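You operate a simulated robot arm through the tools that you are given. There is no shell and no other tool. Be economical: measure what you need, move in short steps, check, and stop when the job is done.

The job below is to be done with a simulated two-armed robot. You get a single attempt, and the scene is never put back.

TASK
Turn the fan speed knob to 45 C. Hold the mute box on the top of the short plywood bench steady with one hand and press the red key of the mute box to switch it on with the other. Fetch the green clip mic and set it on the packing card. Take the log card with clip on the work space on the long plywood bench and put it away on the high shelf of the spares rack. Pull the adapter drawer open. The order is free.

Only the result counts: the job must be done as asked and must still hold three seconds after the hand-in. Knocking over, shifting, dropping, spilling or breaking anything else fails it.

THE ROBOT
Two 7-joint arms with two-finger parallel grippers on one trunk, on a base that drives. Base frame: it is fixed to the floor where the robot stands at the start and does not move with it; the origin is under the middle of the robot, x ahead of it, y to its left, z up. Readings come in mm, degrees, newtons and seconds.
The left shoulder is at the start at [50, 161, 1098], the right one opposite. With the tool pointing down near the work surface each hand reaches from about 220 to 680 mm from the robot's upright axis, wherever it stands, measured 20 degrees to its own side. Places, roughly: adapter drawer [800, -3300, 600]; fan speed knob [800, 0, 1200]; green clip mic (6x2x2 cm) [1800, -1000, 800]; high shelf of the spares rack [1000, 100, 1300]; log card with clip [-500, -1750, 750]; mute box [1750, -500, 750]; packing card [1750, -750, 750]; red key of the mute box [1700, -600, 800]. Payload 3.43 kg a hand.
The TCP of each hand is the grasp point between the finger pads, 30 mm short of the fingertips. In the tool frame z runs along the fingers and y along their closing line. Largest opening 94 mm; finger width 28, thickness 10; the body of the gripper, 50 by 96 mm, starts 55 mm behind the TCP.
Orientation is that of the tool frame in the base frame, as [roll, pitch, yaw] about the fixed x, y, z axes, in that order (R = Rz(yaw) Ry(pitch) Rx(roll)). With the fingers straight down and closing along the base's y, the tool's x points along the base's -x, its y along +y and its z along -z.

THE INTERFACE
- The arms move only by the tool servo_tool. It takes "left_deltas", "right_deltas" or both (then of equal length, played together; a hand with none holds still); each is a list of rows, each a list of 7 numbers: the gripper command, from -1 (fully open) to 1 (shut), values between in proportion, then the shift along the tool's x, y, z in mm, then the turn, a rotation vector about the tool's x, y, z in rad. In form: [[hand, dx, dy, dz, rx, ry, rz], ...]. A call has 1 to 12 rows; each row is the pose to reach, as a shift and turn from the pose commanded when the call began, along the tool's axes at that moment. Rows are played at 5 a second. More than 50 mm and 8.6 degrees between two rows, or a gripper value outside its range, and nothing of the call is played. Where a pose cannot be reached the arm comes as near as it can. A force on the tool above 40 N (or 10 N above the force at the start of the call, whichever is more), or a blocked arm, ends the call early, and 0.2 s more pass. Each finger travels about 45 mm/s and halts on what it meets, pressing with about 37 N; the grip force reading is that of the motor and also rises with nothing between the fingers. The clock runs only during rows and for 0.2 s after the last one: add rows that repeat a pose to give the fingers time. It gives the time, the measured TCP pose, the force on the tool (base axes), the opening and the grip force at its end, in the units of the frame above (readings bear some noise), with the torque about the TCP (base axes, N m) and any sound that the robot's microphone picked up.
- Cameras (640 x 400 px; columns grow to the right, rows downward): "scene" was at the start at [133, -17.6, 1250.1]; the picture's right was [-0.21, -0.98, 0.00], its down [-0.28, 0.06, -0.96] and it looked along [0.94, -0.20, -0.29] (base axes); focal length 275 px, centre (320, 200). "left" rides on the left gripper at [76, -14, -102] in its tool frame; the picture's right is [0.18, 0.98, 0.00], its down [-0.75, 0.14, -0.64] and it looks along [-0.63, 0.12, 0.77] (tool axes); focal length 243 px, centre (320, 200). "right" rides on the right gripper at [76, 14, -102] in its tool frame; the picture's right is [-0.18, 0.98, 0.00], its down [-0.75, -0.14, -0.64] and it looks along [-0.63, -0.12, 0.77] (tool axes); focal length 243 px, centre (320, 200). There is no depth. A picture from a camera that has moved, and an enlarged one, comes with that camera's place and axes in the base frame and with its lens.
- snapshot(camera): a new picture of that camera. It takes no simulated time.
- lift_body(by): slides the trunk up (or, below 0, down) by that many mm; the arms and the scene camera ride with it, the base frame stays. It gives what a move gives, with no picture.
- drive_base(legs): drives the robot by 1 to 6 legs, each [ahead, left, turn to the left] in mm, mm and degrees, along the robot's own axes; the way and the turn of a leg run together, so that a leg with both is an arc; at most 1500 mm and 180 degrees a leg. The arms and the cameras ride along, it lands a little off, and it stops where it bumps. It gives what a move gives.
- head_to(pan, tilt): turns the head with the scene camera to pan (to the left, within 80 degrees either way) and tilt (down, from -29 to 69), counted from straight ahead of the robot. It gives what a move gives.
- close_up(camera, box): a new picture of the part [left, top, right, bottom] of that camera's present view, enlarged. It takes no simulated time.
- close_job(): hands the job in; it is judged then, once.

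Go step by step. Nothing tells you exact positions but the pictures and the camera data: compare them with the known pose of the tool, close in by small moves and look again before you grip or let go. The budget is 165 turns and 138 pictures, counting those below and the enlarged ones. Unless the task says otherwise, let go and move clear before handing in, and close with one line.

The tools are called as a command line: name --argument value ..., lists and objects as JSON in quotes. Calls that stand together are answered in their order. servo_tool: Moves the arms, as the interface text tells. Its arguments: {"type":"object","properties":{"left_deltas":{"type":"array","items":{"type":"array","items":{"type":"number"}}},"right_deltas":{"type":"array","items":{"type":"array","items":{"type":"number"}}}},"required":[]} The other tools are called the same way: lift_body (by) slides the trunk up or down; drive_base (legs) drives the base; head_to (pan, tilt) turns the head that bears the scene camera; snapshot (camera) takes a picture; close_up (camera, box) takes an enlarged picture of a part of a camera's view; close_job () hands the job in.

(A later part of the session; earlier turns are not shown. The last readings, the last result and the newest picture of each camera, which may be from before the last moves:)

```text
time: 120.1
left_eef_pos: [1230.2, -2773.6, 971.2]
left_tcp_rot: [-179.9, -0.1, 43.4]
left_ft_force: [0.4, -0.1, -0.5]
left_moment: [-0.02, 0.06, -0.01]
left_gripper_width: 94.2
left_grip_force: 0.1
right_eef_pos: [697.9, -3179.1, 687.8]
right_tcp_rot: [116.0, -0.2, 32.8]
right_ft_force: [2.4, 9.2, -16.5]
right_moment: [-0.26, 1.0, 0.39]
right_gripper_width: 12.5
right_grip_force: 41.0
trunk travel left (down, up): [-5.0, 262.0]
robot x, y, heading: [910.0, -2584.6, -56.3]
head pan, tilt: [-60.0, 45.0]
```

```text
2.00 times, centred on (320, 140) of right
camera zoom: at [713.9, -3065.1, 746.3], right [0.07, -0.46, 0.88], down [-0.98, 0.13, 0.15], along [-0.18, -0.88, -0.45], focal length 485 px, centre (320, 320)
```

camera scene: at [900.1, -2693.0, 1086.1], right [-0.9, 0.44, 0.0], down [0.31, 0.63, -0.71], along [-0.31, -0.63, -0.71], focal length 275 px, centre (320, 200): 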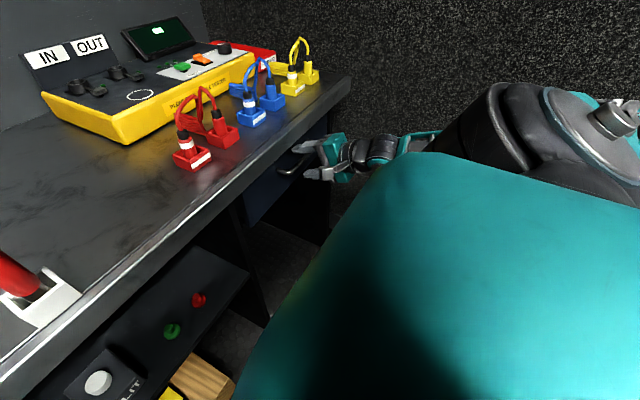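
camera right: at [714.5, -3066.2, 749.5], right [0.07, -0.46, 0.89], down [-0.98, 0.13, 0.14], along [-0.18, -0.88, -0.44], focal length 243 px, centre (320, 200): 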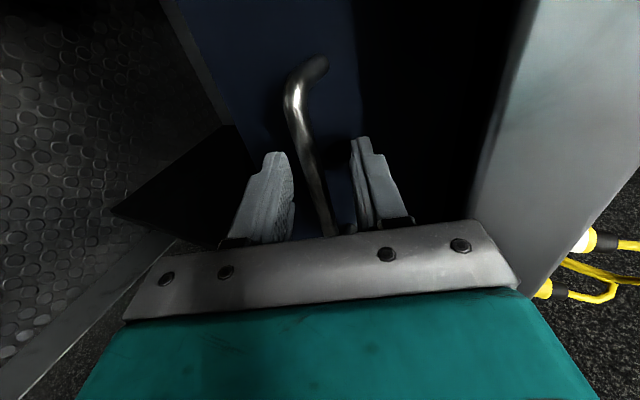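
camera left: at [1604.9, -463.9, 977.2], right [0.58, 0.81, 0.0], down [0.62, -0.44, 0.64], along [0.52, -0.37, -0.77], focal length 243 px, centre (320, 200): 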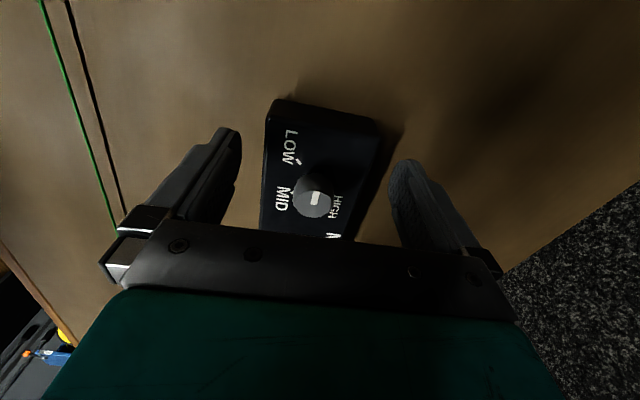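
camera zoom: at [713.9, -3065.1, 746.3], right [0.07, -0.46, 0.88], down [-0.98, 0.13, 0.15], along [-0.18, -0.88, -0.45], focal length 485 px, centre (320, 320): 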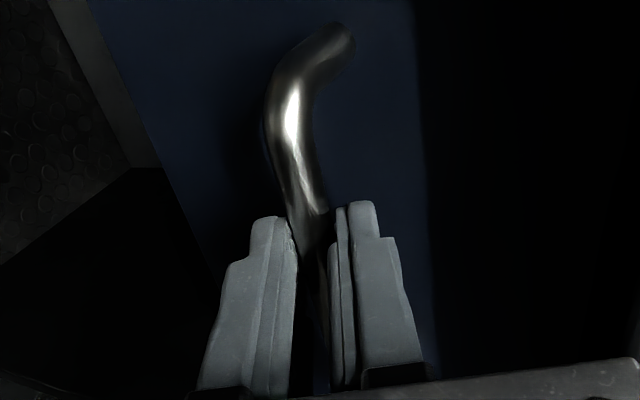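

Solid grip (12.5 mm). I pull by backing the base 100 mm.

drive_base --legs '[[-100, 0, 0]]'

snapshot --camera "scene"

```text
time: 121.2
left_eef_pos: [1173.9, -2693.3, 970.4]
left_tcp_rot: [-179.8, -0.2, 43.5]
left_ft_force: [1.2, -0.1, -0.9]
left_moment: [0.03, 0.02, -0.01]
left_gripper_width: 94.1
left_grip_force: 0.1
right_eef_pos: [640.9, -3099.9, 688.6]
right_tcp_rot: [116.0, -0.4, 32.4]
right_ft_force: [-9.3, -6.8, -22.7]
right_moment: [-0.3, 1.09, 0.59]
right_gripper_width: 12.4
right_grip_force: 44.6
trunk travel left (down, up): [-5.0, 262.0]
robot x, y, heading: [855.2, -2505.8, -56.0]
head pan, tilt: [-60.0, 45.0]
```

```text
42 pictures are left
camera scene: at [843.3, -2612.0, 1085.7], right [-0.9, 0.44, 0.0], down [0.31, 0.64, -0.71], along [-0.31, -0.63, -0.71], focal length 275 px, centre (320, 200)
```

scene: 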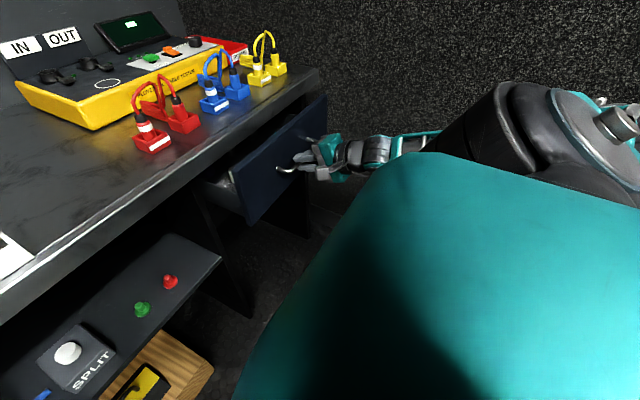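

The drawer is coming out. I pull another 110 mm.

drive_base --legs '[[-110, 0, 0]]'

snapshot --camera "scene"

```text
time: 122.4
left_eef_pos: [1112.4, -2600.9, 971.7]
left_tcp_rot: [-179.9, -0.2, 43.4]
left_ft_force: [-0.4, 0.6, 0.2]
left_moment: [0.01, 0.01, -0.02]
left_gripper_width: 94.1
left_grip_force: 0.1
right_eef_pos: [575.5, -3009.0, 689.9]
right_tcp_rot: [116.1, 0.0, 31.9]
right_ft_force: [-23.0, -14.7, -2.9]
right_moment: [-0.8, 1.15, 0.06]
right_gripper_width: 12.1
right_grip_force: 45.3
trunk travel left (down, up): [-5.0, 262.0]
robot x, y, heading: [795.7, -2413.4, -56.1]
head pan, tilt: [-60.0, 45.0]
```

```text
41 pictures are left
camera scene: at [782.7, -2520.8, 1086.0], right [-0.9, 0.44, 0.0], down [0.31, 0.64, -0.71], along [-0.31, -0.63, -0.71], focal length 275 px, centre (320, 200)
```

scene: 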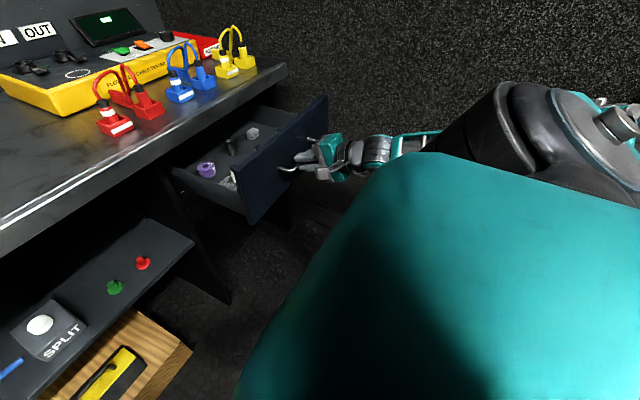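

drive_base --legs '[[-50, 0, 0]]'

snapshot --camera "scene"

```text
time: 123.4
left_eef_pos: [1087.1, -2559.4, 971.5]
left_tcp_rot: [-179.8, 0.0, 43.4]
left_ft_force: [0.1, -0.3, -0.4]
left_moment: [0.0, 0.02, 0.02]
left_gripper_width: 93.8
left_grip_force: 0.1
right_eef_pos: [546.7, -2968.9, 689.8]
right_tcp_rot: [116.3, 0.2, 31.7]
right_ft_force: [-12.5, -8.8, -1.9]
right_moment: [-0.94, 1.3, -0.28]
right_gripper_width: 12.2
right_grip_force: 44.4
trunk travel left (down, up): [-5.0, 262.0]
robot x, y, heading: [767.1, -2373.9, -56.1]
head pan, tilt: [-60.0, 45.0]
```

```text
40 pictures are left
camera scene: at [755.2, -2478.9, 1086.0], right [-0.9, 0.44, 0.0], down [0.31, 0.64, -0.71], along [-0.31, -0.63, -0.71], focal length 275 px, centre (320, 200)
```

scene: 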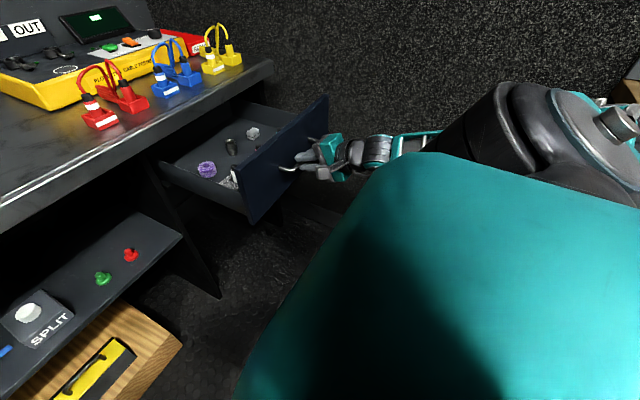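

Drawer is open ~260 mm. I release and back away.

servo_tool --right_deltas '[[0.3, 0, 0, 0, 0, 0, 0], [0.1, 0, 0, 0, 0, 0, 0], [0.1, 0, 0, -20, 0, 0, 0], [0.1, 0, 0, -50, 0, 0, 0]]'

drive_base --legs '[[-150, 0, 0]]'

snapshot --camera "scene"

```text
time: 124.4
left_eef_pos: [1087.8, -2560.7, 971.9]
left_tcp_rot: [-179.8, 0.0, 43.4]
left_ft_force: [0.3, 0.0, 0.8]
left_moment: [-0.04, 0.02, 0.01]
left_gripper_width: 94.2
left_grip_force: 0.0
right_eef_pos: [523.9, -2930.1, 712.8]
right_tcp_rot: [116.2, 0.2, 31.8]
right_ft_force: [-1.1, -0.1, 0.3]
right_moment: [-0.01, -0.03, 0.0]
right_gripper_width: 42.2
right_grip_force: 0.0
trunk travel left (down, up): [-5.0, 262.0]
robot x, y, heading: [769.9, -2373.5, -56.2]
head pan, tilt: [-60.0, 45.0]
```

```text
time: 125.8
left_eef_pos: [1020.2, -2437.3, 964.6]
left_tcp_rot: [-178.7, 0.7, 43.9]
left_ft_force: [-0.8, 1.1, 0.5]
left_moment: [0.02, 0.02, 0.01]
left_gripper_width: 93.9
left_grip_force: 0.1
right_eef_pos: [467.2, -2813.7, 716.8]
right_tcp_rot: [117.4, 1.8, 34.1]
right_ft_force: [-0.2, -0.9, 0.6]
right_moment: [-0.02, 0.03, 0.01]
right_gripper_width: 42.3
right_grip_force: 0.0
trunk travel left (down, up): [-5.0, 262.0]
robot x, y, heading: [683.6, -2252.6, -55.7]
head pan, tilt: [-60.0, 45.0]
```

```text
39 pictures are left
camera scene: at [692.0, -2359.8, 1087.2], right [-0.9, 0.43, 0.03], down [0.29, 0.64, -0.71], along [-0.32, -0.63, -0.7], focal length 275 px, centre (320, 200)
```

scene: 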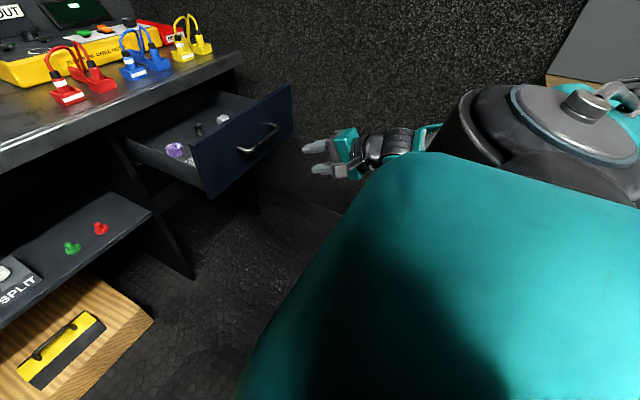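

The pose shows a small tilt; I check whether that's transient.

head_to --pan -80 --tilt 25

snapshot --camera "scene"

```text
time: 126.6
left_eef_pos: [1018.6, -2431.6, 964.1]
left_tcp_rot: [-179.0, 0.8, 44.0]
left_ft_force: [-0.8, -0.2, -0.6]
left_moment: [0.03, 0.02, 0.01]
left_gripper_width: 93.9
left_grip_force: 0.0
right_eef_pos: [469.2, -2812.0, 719.2]
right_tcp_rot: [117.2, 2.1, 35.0]
right_ft_force: [0.5, -0.6, -0.2]
right_moment: [0.0, -0.02, 0.0]
right_gripper_width: 42.2
right_grip_force: 0.1
trunk travel left (down, up): [-5.0, 262.0]
robot x, y, heading: [684.4, -2247.5, -55.7]
head pan, tilt: [-80.0, 25.0]
```

```text
38 pictures are left
camera scene: at [660.1, -2345.2, 1117.6], right [-0.7, 0.71, 0.01], down [0.28, 0.3, -0.91], along [-0.66, -0.63, -0.41], focal length 275 px, centre (320, 200)
```

scene: 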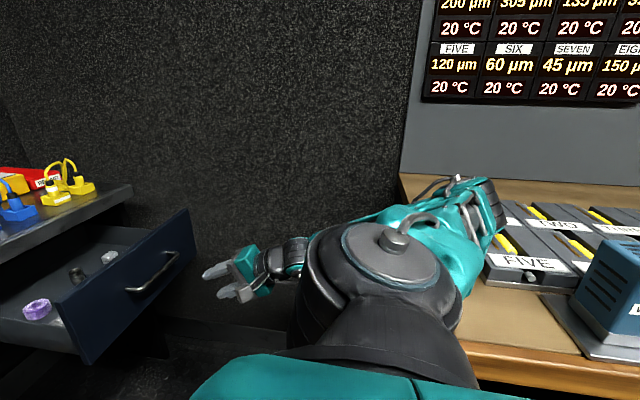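

The right elbow has swung over the long bench end. I drive ahead again to free it.

drive_base --legs '[[90, 0, 0]]'

snapshot --camera "scene"

```text
time: 127.7
left_eef_pos: [1053.6, -2504.3, 971.0]
left_tcp_rot: [-179.9, 0.0, 44.0]
left_ft_force: [-0.4, 0.0, -0.3]
left_moment: [-0.01, 0.01, -0.01]
left_gripper_width: 93.9
left_grip_force: 0.0
right_eef_pos: [506.7, -2885.0, 714.6]
right_tcp_rot: [116.3, 0.9, 34.1]
right_ft_force: [0.2, 0.2, 0.2]
right_moment: [0.0, -0.01, 0.02]
right_gripper_width: 42.2
right_grip_force: 0.1
trunk travel left (down, up): [-5.0, 262.0]
robot x, y, heading: [734.3, -2324.7, -55.6]
head pan, tilt: [-80.0, 25.0]
```

```text
37 pictures are left
camera scene: at [692.3, -2418.5, 1116.4], right [-0.7, 0.72, 0.0], down [0.3, 0.3, -0.91], along [-0.65, -0.63, -0.42], focal length 275 px, centre (320, 200)
```

scene: 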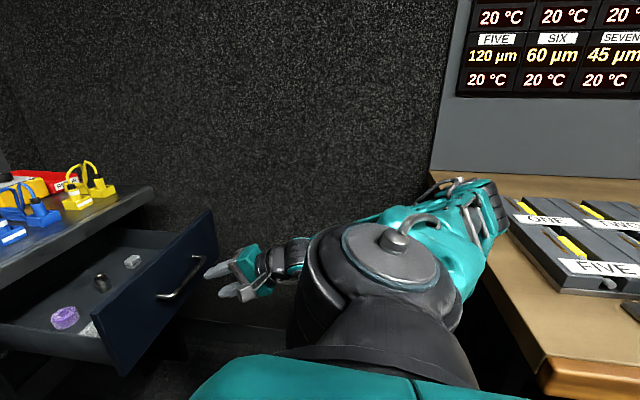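

Freed; tilt is gone. I tuck the right hand back toward the centre, up and pointing down.

servo_tool --right_deltas '[[0, 0, 18, -15, 0, 0, 0], [0, 20, 40, -25, 0.141, 0, 0], [0, 50, 65, -35, 0.283, 0, 0], [0, 80, 90, -45, 0.424, 0, 0], [0, 110, 110, -55, 0.565, 0, 0], [0, 140, 130, -65, 0.706, 0, 0], [0, 170, 150, -75, 0.848, 0, 0], [0, 200, 170, -80, 0.99, 0, 0], [0, 230, 180, -85, 1.13, 0, 0]]'

snapshot --camera "scene"

```text
time: 129.7
left_eef_pos: [1054.5, -2504.2, 971.2]
left_tcp_rot: [-179.9, 0.0, 43.9]
left_ft_force: [0.3, 0.0, 1.0]
left_moment: [-0.02, -0.02, 0.0]
left_gripper_width: 94.4
left_grip_force: 0.1
right_eef_pos: [699.8, -2756.4, 909.8]
right_tcp_rot: [-179.0, 0.9, 34.0]
right_ft_force: [0.1, -0.6, -0.1]
right_moment: [0.01, 0.0, -0.02]
right_gripper_width: 47.1
right_grip_force: 0.1
trunk travel left (down, up): [-5.0, 262.0]
robot x, y, heading: [733.4, -2324.6, -55.8]
head pan, tilt: [-80.0, 25.0]
```

```text
36 pictures are left
camera scene: at [692.5, -2418.5, 1116.6], right [-0.7, 0.72, 0.0], down [0.3, 0.3, -0.91], along [-0.65, -0.63, -0.42], focal length 275 px, centre (320, 200)
```

scene: 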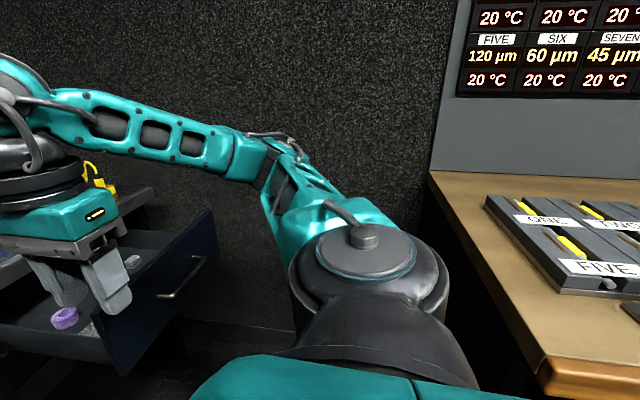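

Now I leave the drawer: slide left, back along the aisle and turn to face the long bench.

drive_base --legs '[[0, 350, 0], [-1080, 0, 0], [0, 0, -90]]'

lift_body --by 120

head_to --pan 0 --tilt 25

snapshot --camera "scene"

```text
time: 140.9
left_eef_pos: [235.4, -1561.1, 972.5]
left_tcp_rot: [-179.9, -0.1, -44.9]
left_ft_force: [0.5, 0.4, -0.5]
left_moment: [0.0, -0.01, 0.02]
left_gripper_width: 94.0
left_grip_force: 0.0
right_eef_pos: [-24.7, -1212.0, 911.5]
right_tcp_rot: [-179.0, 1.0, -54.7]
right_ft_force: [0.1, 0.3, 0.5]
right_moment: [-0.01, 0.0, 0.01]
right_gripper_width: 46.9
right_grip_force: 0.0
trunk travel left (down, up): [-5.0, 262.0]
robot x, y, heading: [409.9, -1234.2, -144.6]
head pan, tilt: [-80.0, 25.0]
```

```text
time: 142.4
left_eef_pos: [235.3, -1559.0, 1091.6]
left_tcp_rot: [-180.0, 0.0, -44.9]
left_ft_force: [0.3, 0.1, -0.2]
left_moment: [-0.01, 0.01, -0.01]
left_gripper_width: 94.1
left_grip_force: 0.0
right_eef_pos: [-23.3, -1211.5, 1030.1]
right_tcp_rot: [-179.0, 0.8, -54.7]
right_ft_force: [0.8, 0.5, 0.2]
right_moment: [0.0, 0.03, -0.02]
right_gripper_width: 46.9
right_grip_force: 0.1
trunk travel left (down, up): [-125.0, 142.0]
robot x, y, heading: [409.0, -1235.1, -144.6]
head pan, tilt: [-80.0, 25.0]
```

```text
time: 143.9
left_eef_pos: [234.9, -1559.1, 1091.8]
left_tcp_rot: [-180.0, 0.0, -44.9]
left_ft_force: [-0.7, 0.4, 0.5]
left_moment: [-0.01, 0.01, -0.01]
left_gripper_width: 93.6
left_grip_force: 0.0
right_eef_pos: [-24.5, -1211.4, 1030.7]
right_tcp_rot: [-179.0, 0.9, -54.7]
right_ft_force: [-0.6, 0.7, 0.2]
right_moment: [0.0, 0.02, 0.01]
right_gripper_width: 46.9
right_grip_force: 0.1
trunk travel left (down, up): [-125.0, 142.0]
robot x, y, heading: [406.9, -1236.9, -144.3]
head pan, tilt: [0.0, 25.0]
```

```text
35 pictures are left
camera scene: at [304.3, -1310.7, 1236.6], right [-0.58, 0.81, 0.0], down [0.34, 0.25, -0.91], along [-0.74, -0.53, -0.42], focal length 275 px, centre (320, 200)
```

scene: 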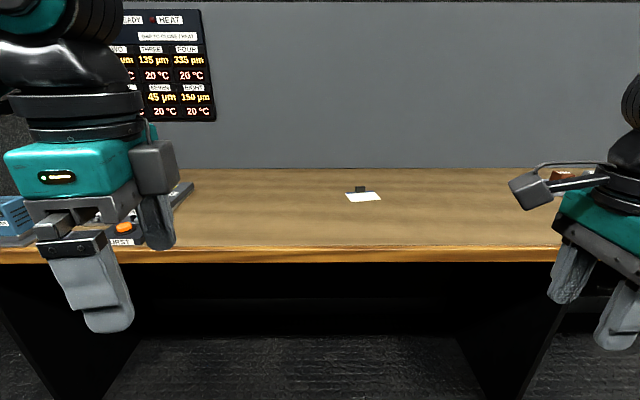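

close_up --camera "scene" --box '[330, 175, 394, 215]'

drive_base --legs '[[470, -100, 0]]'

head_to --pan 0 --tilt 40

snapshot --camera "scene"

```text
10.00 times, centred on (362, 195) of scene
camera zoom: at [304.3, -1310.7, 1236.6], right [-0.58, 0.81, 0.0], down [0.34, 0.25, -0.91], along [-0.74, -0.53, -0.42], focal length 2754 px, centre (-100, 250)
```

zoom: 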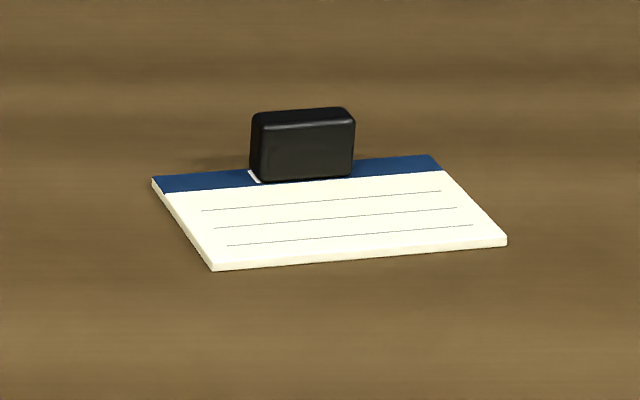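

```text
time: 146.8
left_eef_pos: [-202.3, -1750.1, 1092.6]
left_tcp_rot: [-179.9, 0.0, -44.9]
left_ft_force: [-0.7, 0.4, -0.3]
left_moment: [0.0, -0.03, 0.03]
left_gripper_width: 94.1
left_grip_force: 0.0
right_eef_pos: [-462.2, -1399.9, 1030.5]
right_tcp_rot: [-178.9, 0.9, -54.7]
right_ft_force: [-1.1, 0.3, -0.6]
right_moment: [-0.02, -0.02, -0.02]
right_gripper_width: 47.2
right_grip_force: 0.1
trunk travel left (down, up): [-125.0, 142.0]
robot x, y, heading: [-27.4, -1427.0, -144.6]
head pan, tilt: [0.0, 25.0]
```

```text
time: 147.5
left_eef_pos: [-201.8, -1750.9, 1092.1]
left_tcp_rot: [-179.9, -0.1, -44.9]
left_ft_force: [-0.3, -0.9, 0.2]
left_moment: [-0.01, -0.02, 0.01]
left_gripper_width: 94.0
left_grip_force: 0.1
right_eef_pos: [-461.2, -1401.5, 1030.3]
right_tcp_rot: [-179.0, 0.9, -54.6]
right_ft_force: [0.2, -0.3, -0.2]
right_moment: [-0.01, -0.04, 0.02]
right_gripper_width: 47.2
right_grip_force: 0.0
trunk travel left (down, up): [-125.0, 142.0]
robot x, y, heading: [-25.8, -1424.7, -144.6]
head pan, tilt: [0.0, 40.0]
```

```text
33 pictures are left
camera scene: at [-127.5, -1496.6, 1213.4], right [-0.58, 0.81, 0.0], down [0.52, 0.37, -0.77], along [-0.62, -0.45, -0.64], focal length 275 px, centre (320, 200)
```

scene: 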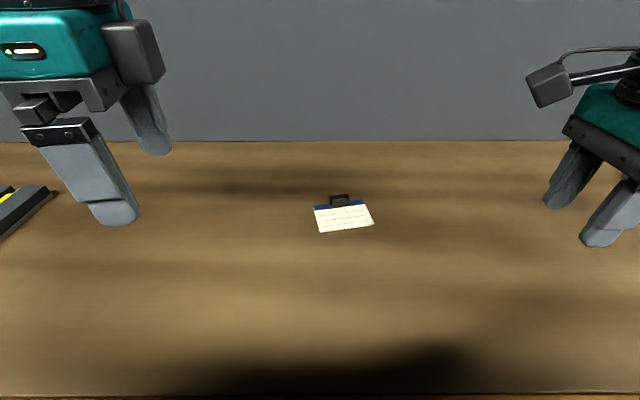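

The log card has an upright block clip (~41×14×27 mm) at its rear edge, at ahead 589 / right 43, yawed ~13°. I'll grip the clip sideways with the hand pitched 45° forward; first roll the right hand to match.

servo_tool --right_deltas '[[-0.5, 5, 0, 0, 0, 0, -0.148], [-0.5, 15, 5, 0, 0, 0, -0.296], [-0.5, 30, 10, 0, 0, 0, -0.444], [-0.5, 50, 20, 0, 0, 0, -0.592], [-0.5, 70, 30, 0, 0, 0, -0.74], [-0.5, 90, 40, 0, 0, 0, -0.888], [-0.5, 110, 50, 0, 0, 0, -1.036], [-0.5, 130, 60, 0, 0, 0, -1.184], [-0.5, 150, 70, 0, 0, 0, -1.332], [-0.5, 170, 80, 0, 0, 0, -1.48], [-0.5, 190, 90, 0, 0, 0, -1.628], [-0.5, 210, 100, 0, 0, 0, -1.776]]'

servo_tool --right_deltas '[[-0.5, 0, 0, 10, 0, -0.131, 0], [-0.5, 0, 0, 20, 0, -0.262, 0], [-0.5, 0, 0, 35, 0, -0.393, 0], [-0.5, 0, 0, 50, 0, -0.524, 0], [-0.5, 0, 0, 65, 0, -0.655, 0], [-0.5, 0, 0, 80, 0, -0.785, 0]]'

snapshot --camera "scene"

```text
time: 150.1
left_eef_pos: [-203.2, -1749.3, 1092.9]
left_tcp_rot: [-180.0, 0.0, -44.9]
left_ft_force: [0.5, 0.7, -0.6]
left_moment: [0.01, 0.0, -0.01]
left_gripper_width: 94.0
left_grip_force: 0.0
right_eef_pos: [-421.4, -1630.7, 1026.8]
right_tcp_rot: [-179.3, -1.1, 47.2]
right_ft_force: [0.4, 0.0, -0.7]
right_moment: [-0.01, -0.01, -0.02]
right_gripper_width: 70.6
right_grip_force: 0.0
trunk travel left (down, up): [-125.0, 142.0]
robot x, y, heading: [-30.2, -1427.3, -144.7]
head pan, tilt: [0.0, 40.0]
```

```text
time: 151.5
left_eef_pos: [-203.4, -1749.9, 1091.8]
left_tcp_rot: [-179.9, -0.1, -45.0]
left_ft_force: [0.3, -0.2, 0.4]
left_moment: [-0.01, -0.03, -0.04]
left_gripper_width: 94.3
left_grip_force: 0.0
right_eef_pos: [-420.5, -1628.5, 946.2]
right_tcp_rot: [-179.2, 44.0, 47.6]
right_ft_force: [-0.3, -0.8, 0.0]
right_moment: [0.03, -0.05, 0.01]
right_gripper_width: 70.3
right_grip_force: 0.1
trunk travel left (down, up): [-125.0, 142.0]
robot x, y, heading: [-28.0, -1423.4, -144.3]
head pan, tilt: [0.0, 40.0]
```

```text
32 pictures are left
camera scene: at [-127.5, -1496.5, 1213.4], right [-0.58, 0.81, 0.0], down [0.52, 0.37, -0.77], along [-0.62, -0.45, -0.64], focal length 275 px, centre (320, 200)
```

scene: 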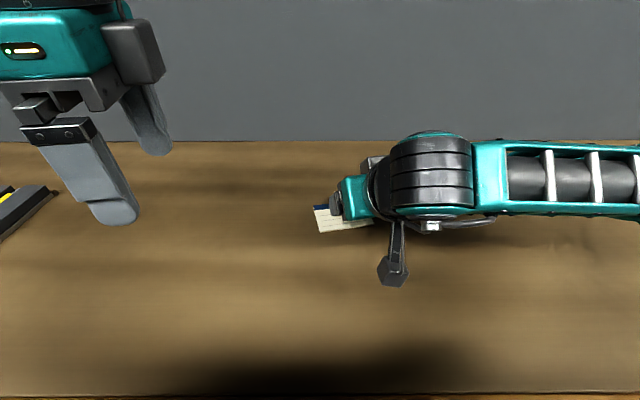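

snapshot --camera "right"

```text
31 pictures are left
camera right: at [-327.3, -1545.0, 966.5], right [0.63, -0.77, 0.12], down [-0.16, 0.02, 0.99], along [-0.76, -0.64, -0.11], focal length 243 px, centre (320, 200)
```

right: 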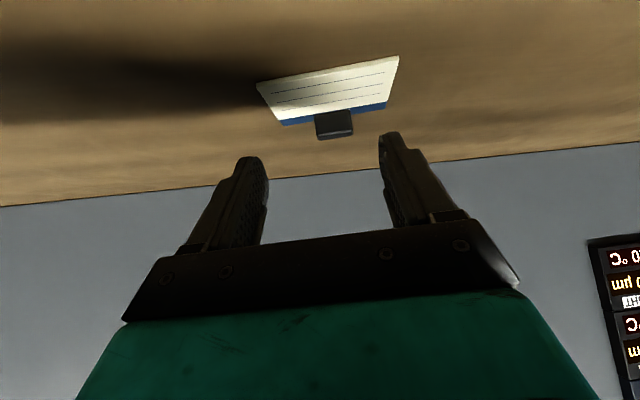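

Cross-checking two views shows this bench top is higher (~845). Clip top centre ≈ [−488, −1709, 870]. I go to a point 60 mm short and look again.

servo_tool --right_deltas '[[-0.5, -12, 2, 26, 0, -0.017, 0], [-0.5, -23, 4, 52, 0, -0.017, 0]]'

snapshot --camera "right"

close_up --camera "scene" --box '[280, 160, 400, 240]'

```text
time: 152.1
left_eef_pos: [-202.8, -1750.1, 1091.2]
left_tcp_rot: [-179.9, 0.1, -44.9]
left_ft_force: [-0.8, -0.2, 0.2]
left_moment: [0.0, 0.01, 0.02]
left_gripper_width: 94.1
left_grip_force: 0.2
right_eef_pos: [-455.1, -1670.4, 923.9]
right_tcp_rot: [-178.9, 45.0, 47.8]
right_ft_force: [0.3, -0.5, 0.9]
right_moment: [-0.02, 0.01, 0.01]
right_gripper_width: 70.3
right_grip_force: 0.1
trunk travel left (down, up): [-125.0, 142.0]
robot x, y, heading: [-28.1, -1425.7, -144.5]
head pan, tilt: [0.0, 40.0]
```

```text
30 pictures are left
camera right: at [-361.0, -1586.1, 942.3], right [0.63, -0.77, 0.12], down [-0.15, 0.03, 0.99], along [-0.76, -0.64, -0.1], focal length 243 px, centre (320, 200)
```

right: 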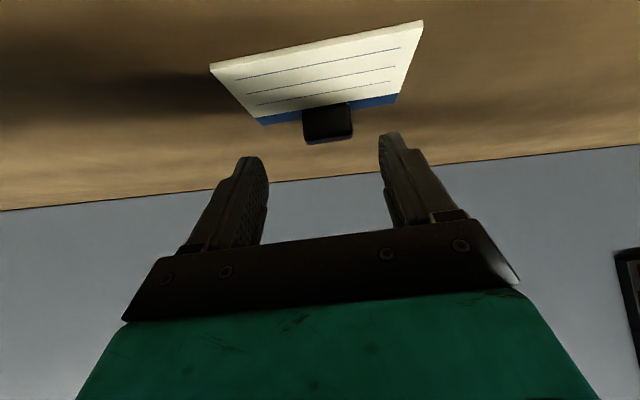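

```text
5.00 times, centred on (340, 200) of scene
camera zoom: at [-127.5, -1496.7, 1213.3], right [-0.58, 0.81, 0.0], down [0.52, 0.37, -0.77], along [-0.62, -0.45, -0.64], focal length 1377 px, centre (220, 200)
```

zoom: 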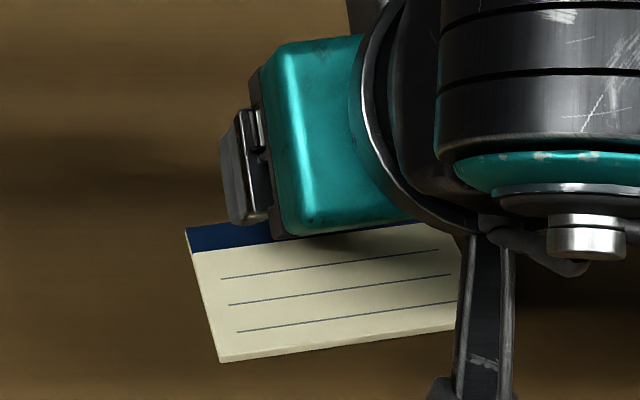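

servo_tool --right_deltas '[[-0.5, 0, 6, 18, 0, 0, 0], [-0.5, 0, 6.5, 36, 0, 0, 0]]'

snapshot --camera "right"

close_up --camera "scene" --box '[280, 160, 400, 240]'

```text
time: 152.7
left_eef_pos: [-203.2, -1749.8, 1091.1]
left_tcp_rot: [-179.9, 0.1, -44.8]
left_ft_force: [0.5, -0.6, 0.3]
left_moment: [0.03, -0.02, -0.01]
left_gripper_width: 93.6
left_grip_force: 0.0
right_eef_pos: [-469.0, -1693.5, 897.8]
right_tcp_rot: [-179.1, 44.8, 47.6]
right_ft_force: [-0.3, -0.2, -0.1]
right_moment: [0.02, 0.01, -0.03]
right_gripper_width: 70.6
right_grip_force: 0.1
trunk travel left (down, up): [-125.0, 142.0]
robot x, y, heading: [-27.6, -1427.0, -144.4]
head pan, tilt: [0.0, 40.0]
```

```text
28 pictures are left
camera right: at [-373.6, -1608.9, 916.5], right [0.63, -0.77, 0.12], down [-0.15, 0.03, 0.99], along [-0.76, -0.64, -0.1], focal length 243 px, centre (320, 200)
```

right: 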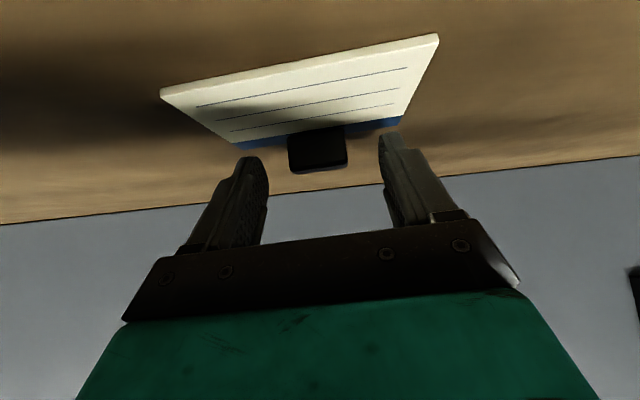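

```text
5.00 times, centred on (340, 200) of scene
camera zoom: at [-127.5, -1496.6, 1213.3], right [-0.58, 0.81, 0.0], down [0.52, 0.37, -0.77], along [-0.62, -0.45, -0.64], focal length 1377 px, centre (220, 200)
```

zoom: 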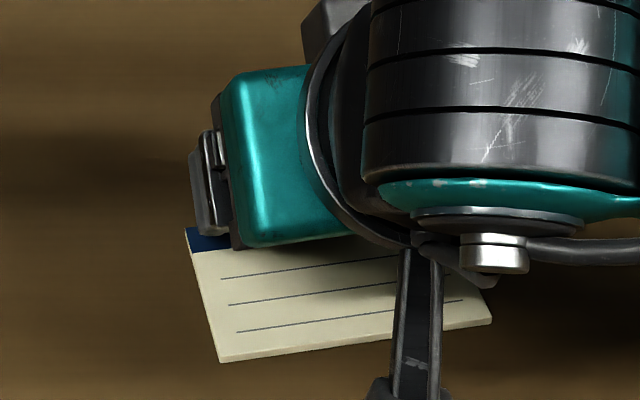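

Refined: card surface is at ~857, clip centre ~42 mm ahead of the TCP. I move in 18 mm (with −8 in tool x to stay above the card) and close gently.

servo_tool --right_deltas '[[-0.5, -5, -1, 9, 0, 0, 0], [-0.5, -8, -2, 18, 0, 0, 0], [-0.5, -8, -2, 18, 0, 0, 0]]'

snapshot --camera "right"

```text
time: 153.5
left_eef_pos: [-201.3, -1748.6, 1092.8]
left_tcp_rot: [-180.0, 0.0, -44.9]
left_ft_force: [0.7, 0.6, -0.5]
left_moment: [-0.02, -0.01, 0.0]
left_gripper_width: 94.0
left_grip_force: 0.2
right_eef_pos: [-481.1, -1705.4, 894.1]
right_tcp_rot: [-179.2, 45.1, 47.7]
right_ft_force: [2.5, 1.9, 14.5]
right_moment: [-0.42, -0.35, 0.1]
right_gripper_width: 70.7
right_grip_force: 0.1
trunk travel left (down, up): [-125.0, 142.0]
robot x, y, heading: [-26.8, -1426.6, -144.2]
head pan, tilt: [0.0, 40.0]
```

```text
26 pictures are left
camera right: at [-386.3, -1620.9, 911.9], right [0.63, -0.76, 0.12], down [-0.15, 0.03, 0.99], along [-0.76, -0.64, -0.09], focal length 243 px, centre (320, 200)
```

right: 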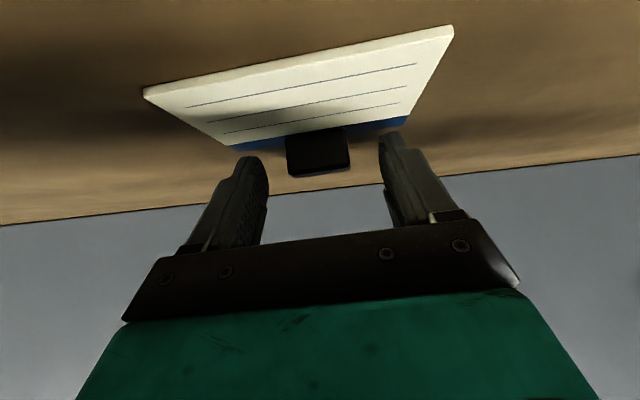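

Tips just touch the card (14 N). I raise slightly and go 10 mm further forward, then close on the clip.

servo_tool --right_deltas '[[-0.5, -4, 0, -2, 0, 0, 0], [-0.5, -9, 0, 6, 0, 0, 0], [0.1, -9, 0, 6, 0, 0, 0], [0.6, -9, 0, 6, 0, 0, 0], [1, -9, 0, 6, 0, 0, 0], [1, -9, 0, 6, 0, 0, 0]]'

snapshot --camera "right"

```text
time: 154.9
left_eef_pos: [-202.1, -1747.4, 1092.0]
left_tcp_rot: [-180.0, -0.1, -44.9]
left_ft_force: [-0.5, 0.8, 0.6]
left_moment: [0.02, 0.0, -0.02]
left_gripper_width: 94.0
left_grip_force: 0.0
right_eef_pos: [-489.9, -1710.2, 895.3]
right_tcp_rot: [-178.9, 45.1, 47.7]
right_ft_force: [-4.4, 4.3, 16.8]
right_moment: [-0.12, 0.19, -0.12]
right_gripper_width: 32.9
right_grip_force: 33.8
trunk travel left (down, up): [-125.0, 142.0]
robot x, y, heading: [-26.1, -1422.0, -144.4]
head pan, tilt: [0.0, 40.0]
```

```text
25 pictures are left
camera right: at [-395.2, -1627.5, 912.7], right [0.63, -0.77, 0.12], down [-0.15, 0.03, 0.99], along [-0.76, -0.64, -0.09], focal length 243 px, centre (320, 200)
```

right: 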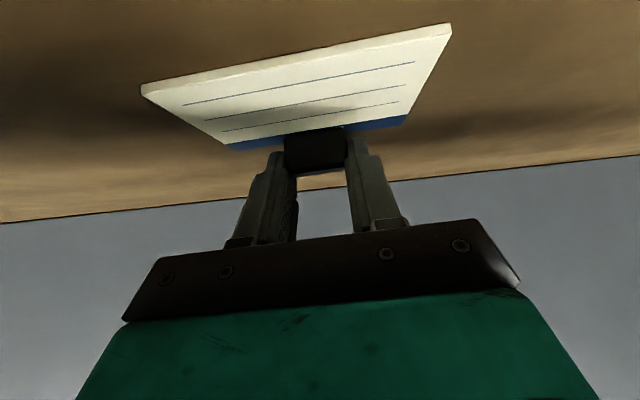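

Closed on the clip at 33 mm. I lift 40 mm and check the hold.

servo_tool --right_deltas '[[1, -7, 0, -7, 0, 0, 0], [1, -14, 0, -14, 0, 0, 0], [1, -28, 0, -28, 0, 0, 0], [1, -42, 0, -42, 0, 0, 0]]'

snapshot --camera "right"

snapshot --camera "scene"

```text
time: 155.9
left_eef_pos: [-202.5, -1749.0, 1090.7]
left_tcp_rot: [-179.9, 0.0, -44.8]
left_ft_force: [0.1, -0.2, 0.0]
left_moment: [0.01, 0.02, 0.0]
left_gripper_width: 94.1
left_grip_force: 0.1
right_eef_pos: [-489.4, -1712.4, 953.2]
right_tcp_rot: [-179.1, 44.7, 47.7]
right_ft_force: [-1.1, -0.3, -0.2]
right_moment: [0.0, 0.03, 0.01]
right_gripper_width: 32.8
right_grip_force: 37.4
trunk travel left (down, up): [-125.0, 142.0]
robot x, y, heading: [-26.8, -1425.2, -144.6]
head pan, tilt: [0.0, 40.0]
```

```text
24 pictures are left
camera right: at [-393.7, -1629.4, 971.3], right [0.63, -0.77, 0.12], down [-0.15, 0.03, 0.99], along [-0.76, -0.64, -0.1], focal length 243 px, centre (320, 200)
```

right: 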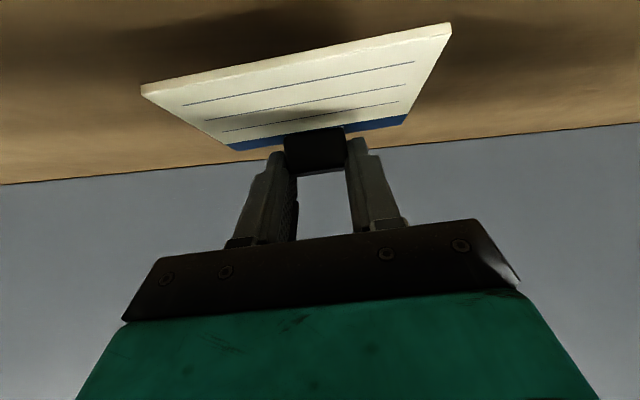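

```text
23 pictures are left
camera scene: at [-127.4, -1496.6, 1213.3], right [-0.58, 0.81, 0.0], down [0.52, 0.37, -0.77], along [-0.62, -0.45, -0.64], focal length 275 px, centre (320, 200)
```

scene: 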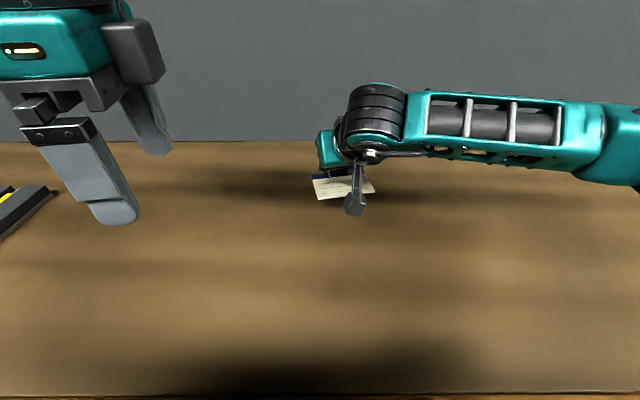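

The card is held flat and firmly. I back out, turn round to face the rack, and raise the trunk.

drive_base --legs '[[-470, 0, 0], [0, 0, 90], [0, 0, 88.5]]'

lift_body --by 140

head_to --pan 0 --tilt 10

```text
time: 166.3
left_eef_pos: [541.3, -837.6, 1091.8]
left_tcp_rot: [-179.9, 0.0, 132.9]
left_ft_force: [0.7, 0.1, 0.4]
left_moment: [0.02, 0.0, -0.01]
left_gripper_width: 94.1
left_grip_force: 0.0
right_eef_pos: [825.8, -885.7, 953.4]
right_tcp_rot: [-179.2, 44.8, -134.5]
right_ft_force: [-0.8, -0.6, -0.1]
right_moment: [-0.02, -0.01, -0.01]
right_gripper_width: 32.5
right_grip_force: 37.3
trunk travel left (down, up): [-125.0, 142.0]
robot x, y, heading: [356.4, -1156.0, 33.3]
head pan, tilt: [0.0, 40.0]
```

```text
time: 168.0
left_eef_pos: [542.1, -836.4, 1231.5]
left_tcp_rot: [-179.8, -0.1, 132.9]
left_ft_force: [0.0, -0.1, -1.1]
left_moment: [0.02, 0.0, 0.01]
left_gripper_width: 93.7
left_grip_force: 0.2
right_eef_pos: [826.5, -886.3, 1093.4]
right_tcp_rot: [-179.1, 44.8, -134.5]
right_ft_force: [-0.3, 0.0, 0.0]
right_moment: [-0.04, -0.01, -0.01]
right_gripper_width: 32.6
right_grip_force: 36.5
trunk travel left (down, up): [-265.0, 2.0]
robot x, y, heading: [355.2, -1151.5, 32.9]
head pan, tilt: [0.0, 40.0]
```

```text
time: 168.9
left_eef_pos: [542.2, -837.4, 1232.9]
left_tcp_rot: [-179.9, 0.0, 133.0]
left_ft_force: [-0.1, -0.5, 0.5]
left_moment: [-0.04, -0.01, -0.01]
left_gripper_width: 93.8
left_grip_force: 0.1
right_eef_pos: [824.9, -885.5, 1092.0]
right_tcp_rot: [-179.1, 44.8, -134.4]
right_ft_force: [-0.4, 0.5, -0.3]
right_moment: [-0.01, -0.01, 0.03]
right_gripper_width: 32.9
right_grip_force: 37.5
trunk travel left (down, up): [-265.0, 2.0]
robot x, y, heading: [348.8, -1157.2, 33.0]
head pan, tilt: [0.0, 10.0]
```

drive_base --legs '[[0, 650, 1], [300, 0, 0]]'

servo_tool --right_deltas '[[1, 0, 0, 0, 0.07, 0, 0.07], [1, 0, 0, 0, 0.141, 0, 0.142], [1, -25, 0, -25, 0.141, 0, 0.142], [1, -50, 0, -50, 0.141, 0, 0.142], [1, -75, 0, -75, 0.141, 0, 0.142], [1, -100, 0, -100, 0.141, 0, 0.142], [1, -125, 0, -125, 0.141, 0, 0.142], [1, -150, 0, -150, 0.141, 0, 0.142], [1, -175, 0, -175, 0.141, 0, 0.142], [1, -200, 0, -200, 0.141, 0, 0.142]]'

snapshot --camera "scene"

```text
time: 174.2
left_eef_pos: [417.4, -123.4, 1231.5]
left_tcp_rot: [-179.9, -0.1, 134.0]
left_ft_force: [0.4, 0.3, -0.2]
left_moment: [0.0, 0.04, -0.04]
left_gripper_width: 93.9
left_grip_force: 0.1
right_eef_pos: [700.1, -166.1, 1092.3]
right_tcp_rot: [-179.1, 44.8, -133.4]
right_ft_force: [0.1, -0.3, -1.1]
right_moment: [0.0, 0.01, -0.01]
right_gripper_width: 32.6
right_grip_force: 37.3
trunk travel left (down, up): [-265.0, 2.0]
robot x, y, heading: [234.8, -445.2, 34.2]
head pan, tilt: [0.0, 10.0]
```

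```text
time: 176.4
left_eef_pos: [414.8, -125.4, 1231.8]
left_tcp_rot: [-179.9, 0.0, 134.0]
left_ft_force: [0.4, 0.1, 0.0]
left_moment: [-0.02, 0.0, -0.01]
left_gripper_width: 93.9
left_grip_force: 0.0
right_eef_pos: [698.0, -162.2, 1377.6]
right_tcp_rot: [-179.1, 44.9, -144.8]
right_ft_force: [0.3, 1.0, -0.3]
right_moment: [0.03, 0.03, 0.0]
right_gripper_width: 33.0
right_grip_force: 36.8
trunk travel left (down, up): [-265.0, 2.0]
robot x, y, heading: [230.1, -442.7, 34.5]
head pan, tilt: [0.0, 10.0]
```

```text
22 pictures are left
camera scene: at [344.7, -368.2, 1401.0], right [0.57, -0.82, 0.0], down [-0.14, -0.1, -0.98], along [0.81, 0.56, -0.17], focal length 275 px, centre (320, 200)
```

scene: 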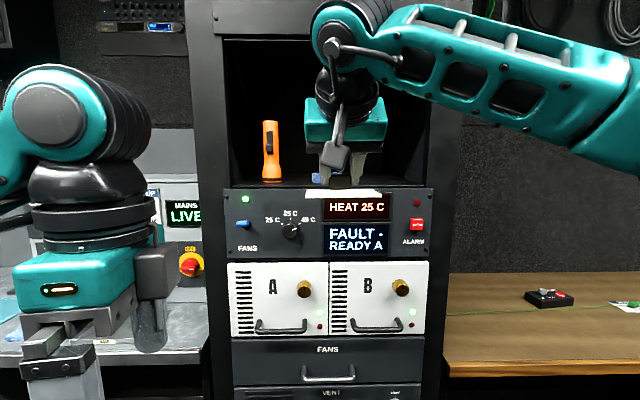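

Shelf floor is at z≈1324 with an opening ~300 mm high; free space is right of the blue tape. I raise 25 mm, slide right 115 and go ahead 190, then check.

servo_tool --right_deltas '[[1, -9, 0, -9, 0, 0, 0], [1, -18, 0, -18, 0, 0, 0]]'

drive_base --legs '[[0, -118, 0], [170, 0, 0]]'

snapshot --camera "scene"

snapshot --camera "right"

```text
time: 177.0
left_eef_pos: [416.0, -124.6, 1232.1]
left_tcp_rot: [-179.8, 0.0, 133.9]
left_ft_force: [0.2, -0.3, 0.5]
left_moment: [0.0, -0.01, 0.01]
left_gripper_width: 94.1
left_grip_force: 0.0
right_eef_pos: [698.2, -163.8, 1401.8]
right_tcp_rot: [-179.1, 45.0, -144.9]
right_ft_force: [0.2, -0.4, -0.5]
right_moment: [-0.03, 0.0, 0.02]
right_gripper_width: 32.6
right_grip_force: 37.7
trunk travel left (down, up): [-265.0, 2.0]
robot x, y, heading: [232.8, -446.0, 34.4]
head pan, tilt: [0.0, 10.0]
```

```text
time: 179.3
left_eef_pos: [623.8, -126.2, 1231.9]
left_tcp_rot: [-179.9, 0.0, 133.9]
left_ft_force: [0.0, -0.4, 0.1]
left_moment: [0.0, 0.01, 0.0]
left_gripper_width: 94.3
left_grip_force: 0.1
right_eef_pos: [907.1, -165.5, 1401.3]
right_tcp_rot: [-179.2, 45.0, -144.9]
right_ft_force: [0.2, 0.1, 0.4]
right_moment: [0.0, 0.01, 0.01]
right_gripper_width: 32.5
right_grip_force: 37.0
trunk travel left (down, up): [-265.0, 2.0]
robot x, y, heading: [442.4, -444.8, 34.3]
head pan, tilt: [0.0, 10.0]
```

```text
21 pictures are left
camera scene: at [553.1, -370.0, 1400.9], right [0.56, -0.83, 0.0], down [-0.14, -0.1, -0.98], along [0.81, 0.56, -0.17], focal length 275 px, centre (320, 200)
```

scene: 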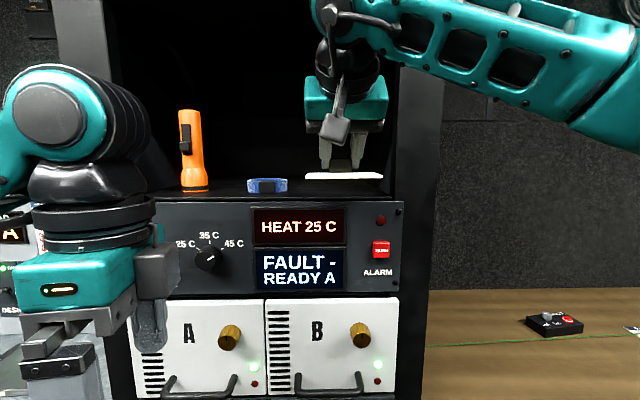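

```text
20 pictures are left
camera right: at [792.4, -224.3, 1419.4], right [-0.45, 0.89, 0.12], down [0.14, -0.06, 0.99], along [0.88, 0.46, -0.1], focal length 243 px, centre (320, 200)
```

right: 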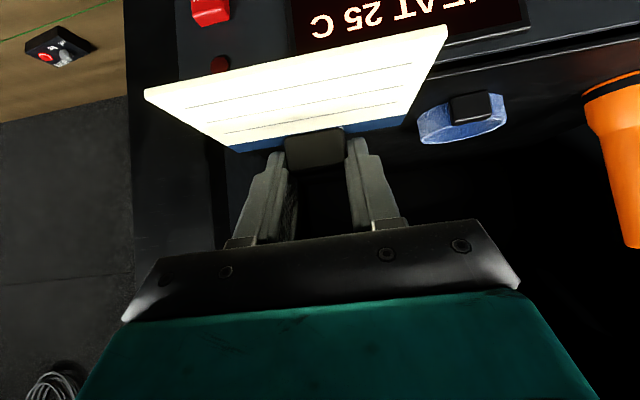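

Card is aligned: ~40 mm clearance to the right wall, ~50 mm to the tape. I pull the left hand back a bit and drive 122 mm in.

servo_tool --left_deltas '[[-1, 0, -40, 0, 0, 0, 0], [-1, 0, -80, 0, 0, 0, 0]]'

drive_base --legs '[[60, 0, 0], [65, 0, 0]]'

snapshot --camera "scene"

snapshot --camera "right"

```text
time: 179.9
left_eef_pos: [565.3, -182.0, 1231.8]
left_tcp_rot: [-179.9, -0.1, 133.9]
left_ft_force: [0.1, -0.1, 0.5]
left_moment: [0.0, -0.02, -0.01]
left_gripper_width: 94.0
left_grip_force: 0.1
right_eef_pos: [905.8, -167.0, 1401.0]
right_tcp_rot: [-179.1, 45.0, -144.9]
right_ft_force: [0.2, -0.3, -0.5]
right_moment: [0.0, 0.02, 0.03]
right_gripper_width: 32.5
right_grip_force: 36.6
trunk travel left (down, up): [-265.0, 2.0]
robot x, y, heading: [441.6, -447.7, 34.3]
head pan, tilt: [0.0, 10.0]
```

```text
time: 181.4
left_eef_pos: [668.7, -111.6, 1230.6]
left_tcp_rot: [-179.9, -0.1, 133.9]
left_ft_force: [0.3, -0.7, -0.3]
left_moment: [0.0, 0.03, 0.01]
left_gripper_width: 93.8
left_grip_force: 0.0
right_eef_pos: [1009.6, -96.0, 1400.6]
right_tcp_rot: [-179.1, 44.8, -144.9]
right_ft_force: [0.4, 0.6, -0.2]
right_moment: [0.01, 0.02, -0.02]
right_gripper_width: 32.5
right_grip_force: 37.4
trunk travel left (down, up): [-265.0, 2.0]
robot x, y, heading: [543.8, -376.1, 34.4]
head pan, tilt: [0.0, 10.0]
```

```text
19 pictures are left
camera scene: at [655.7, -299.7, 1400.9], right [0.56, -0.83, 0.0], down [-0.14, -0.1, -0.98], along [0.81, 0.56, -0.17], focal length 275 px, centre (320, 200)
```

scene: 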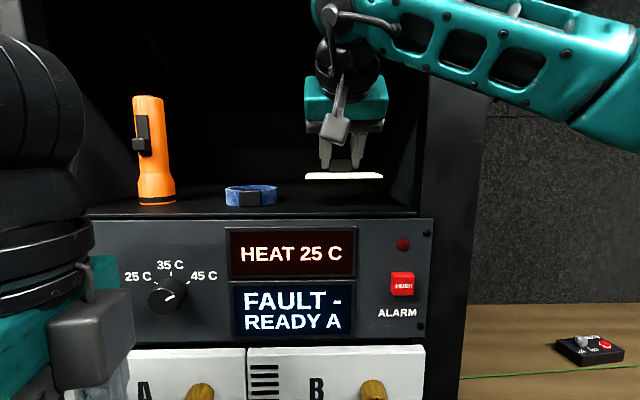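

```text
18 pictures are left
camera right: at [895.0, -154.0, 1419.3], right [-0.45, 0.89, 0.12], down [0.14, -0.06, 0.99], along [0.88, 0.46, -0.1], focal length 243 px, centre (320, 200)
```

right: 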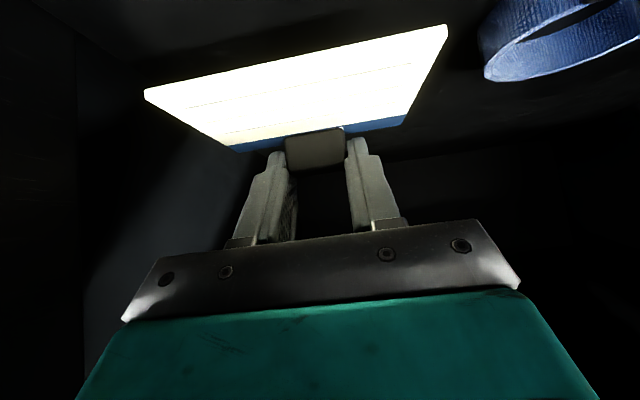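

The card is inside over the shelf. I lower in steps watching for contact.

servo_tool --right_deltas '[[1, 9, 0, 9, 0, 0, 0], [1, 18, 0, 18, 0, 0, 0]]'

close_up --camera "scene" --box '[270, 130, 430, 230]'

```text
time: 182.0
left_eef_pos: [668.3, -112.3, 1231.4]
left_tcp_rot: [-179.9, 0.0, 133.8]
left_ft_force: [0.2, 0.4, 0.0]
left_moment: [-0.02, -0.03, 0.03]
left_gripper_width: 94.2
left_grip_force: 0.1
right_eef_pos: [1007.5, -94.2, 1377.4]
right_tcp_rot: [-179.1, 45.0, -145.0]
right_ft_force: [0.1, 0.2, 0.0]
right_moment: [0.0, 0.0, 0.0]
right_gripper_width: 32.6
right_grip_force: 36.6
trunk travel left (down, up): [-265.0, 2.0]
robot x, y, heading: [542.6, -379.5, 34.5]
head pan, tilt: [0.0, 10.0]
```

```text
4.00 times, centred on (350, 180) of scene
camera zoom: at [654.9, -300.4, 1401.0], right [0.56, -0.83, 0.0], down [-0.14, -0.1, -0.98], along [0.81, 0.56, -0.17], focal length 1102 px, centre (200, 280)
```

zoom: 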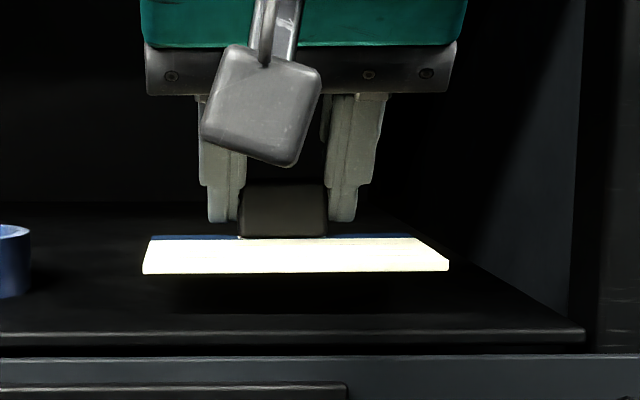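

servo_tool --right_deltas '[[1, 3, 0, 3, 0, 0, 0], [1, 5.5, 0, 5.5, 0, 0, 0]]'

servo_tool --right_deltas '[[1, 1.5, 0, 1.5, 0, 0, 0], [1, 3, 0, 3, 0, 0, 0]]'

close_up --camera "scene" --box '[270, 130, 430, 230]'

```text
time: 182.6
left_eef_pos: [668.5, -112.4, 1231.9]
left_tcp_rot: [-180.0, -0.1, 134.0]
left_ft_force: [0.0, -0.2, 0.0]
left_moment: [0.02, -0.03, 0.02]
left_gripper_width: 94.0
left_grip_force: 0.1
right_eef_pos: [1009.1, -96.9, 1368.1]
right_tcp_rot: [-179.1, 45.0, -145.0]
right_ft_force: [-0.7, 0.2, -0.5]
right_moment: [0.02, -0.02, -0.02]
right_gripper_width: 32.5
right_grip_force: 37.1
trunk travel left (down, up): [-265.0, 2.0]
robot x, y, heading: [543.8, -377.1, 34.1]
head pan, tilt: [0.0, 10.0]
```

```text
time: 183.2
left_eef_pos: [668.9, -112.7, 1232.4]
left_tcp_rot: [-179.9, -0.1, 133.8]
left_ft_force: [0.2, -1.1, -0.1]
left_moment: [0.01, 0.01, 0.01]
left_gripper_width: 93.9
left_grip_force: 0.0
right_eef_pos: [1008.5, -97.3, 1363.1]
right_tcp_rot: [-179.1, 45.0, -145.0]
right_ft_force: [0.0, -0.3, 0.5]
right_moment: [-0.03, 0.01, -0.01]
right_gripper_width: 32.7
right_grip_force: 37.0
trunk travel left (down, up): [-265.0, 2.0]
robot x, y, heading: [544.1, -375.5, 34.4]
head pan, tilt: [0.0, 10.0]
```

```text
4.00 times, centred on (350, 180) of scene
camera zoom: at [654.8, -300.3, 1401.0], right [0.56, -0.83, 0.0], down [-0.14, -0.1, -0.98], along [0.81, 0.56, -0.17], focal length 1102 px, centre (200, 280)
```

zoom: 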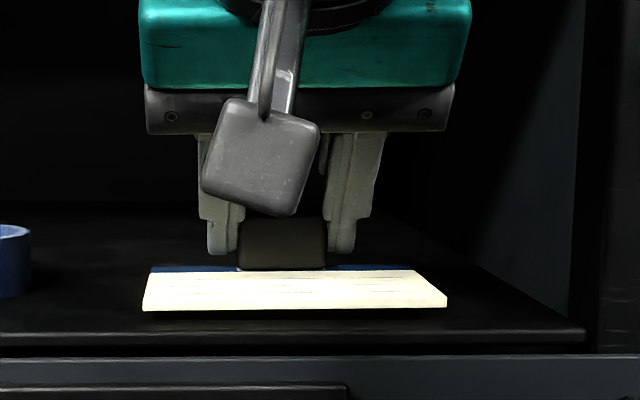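

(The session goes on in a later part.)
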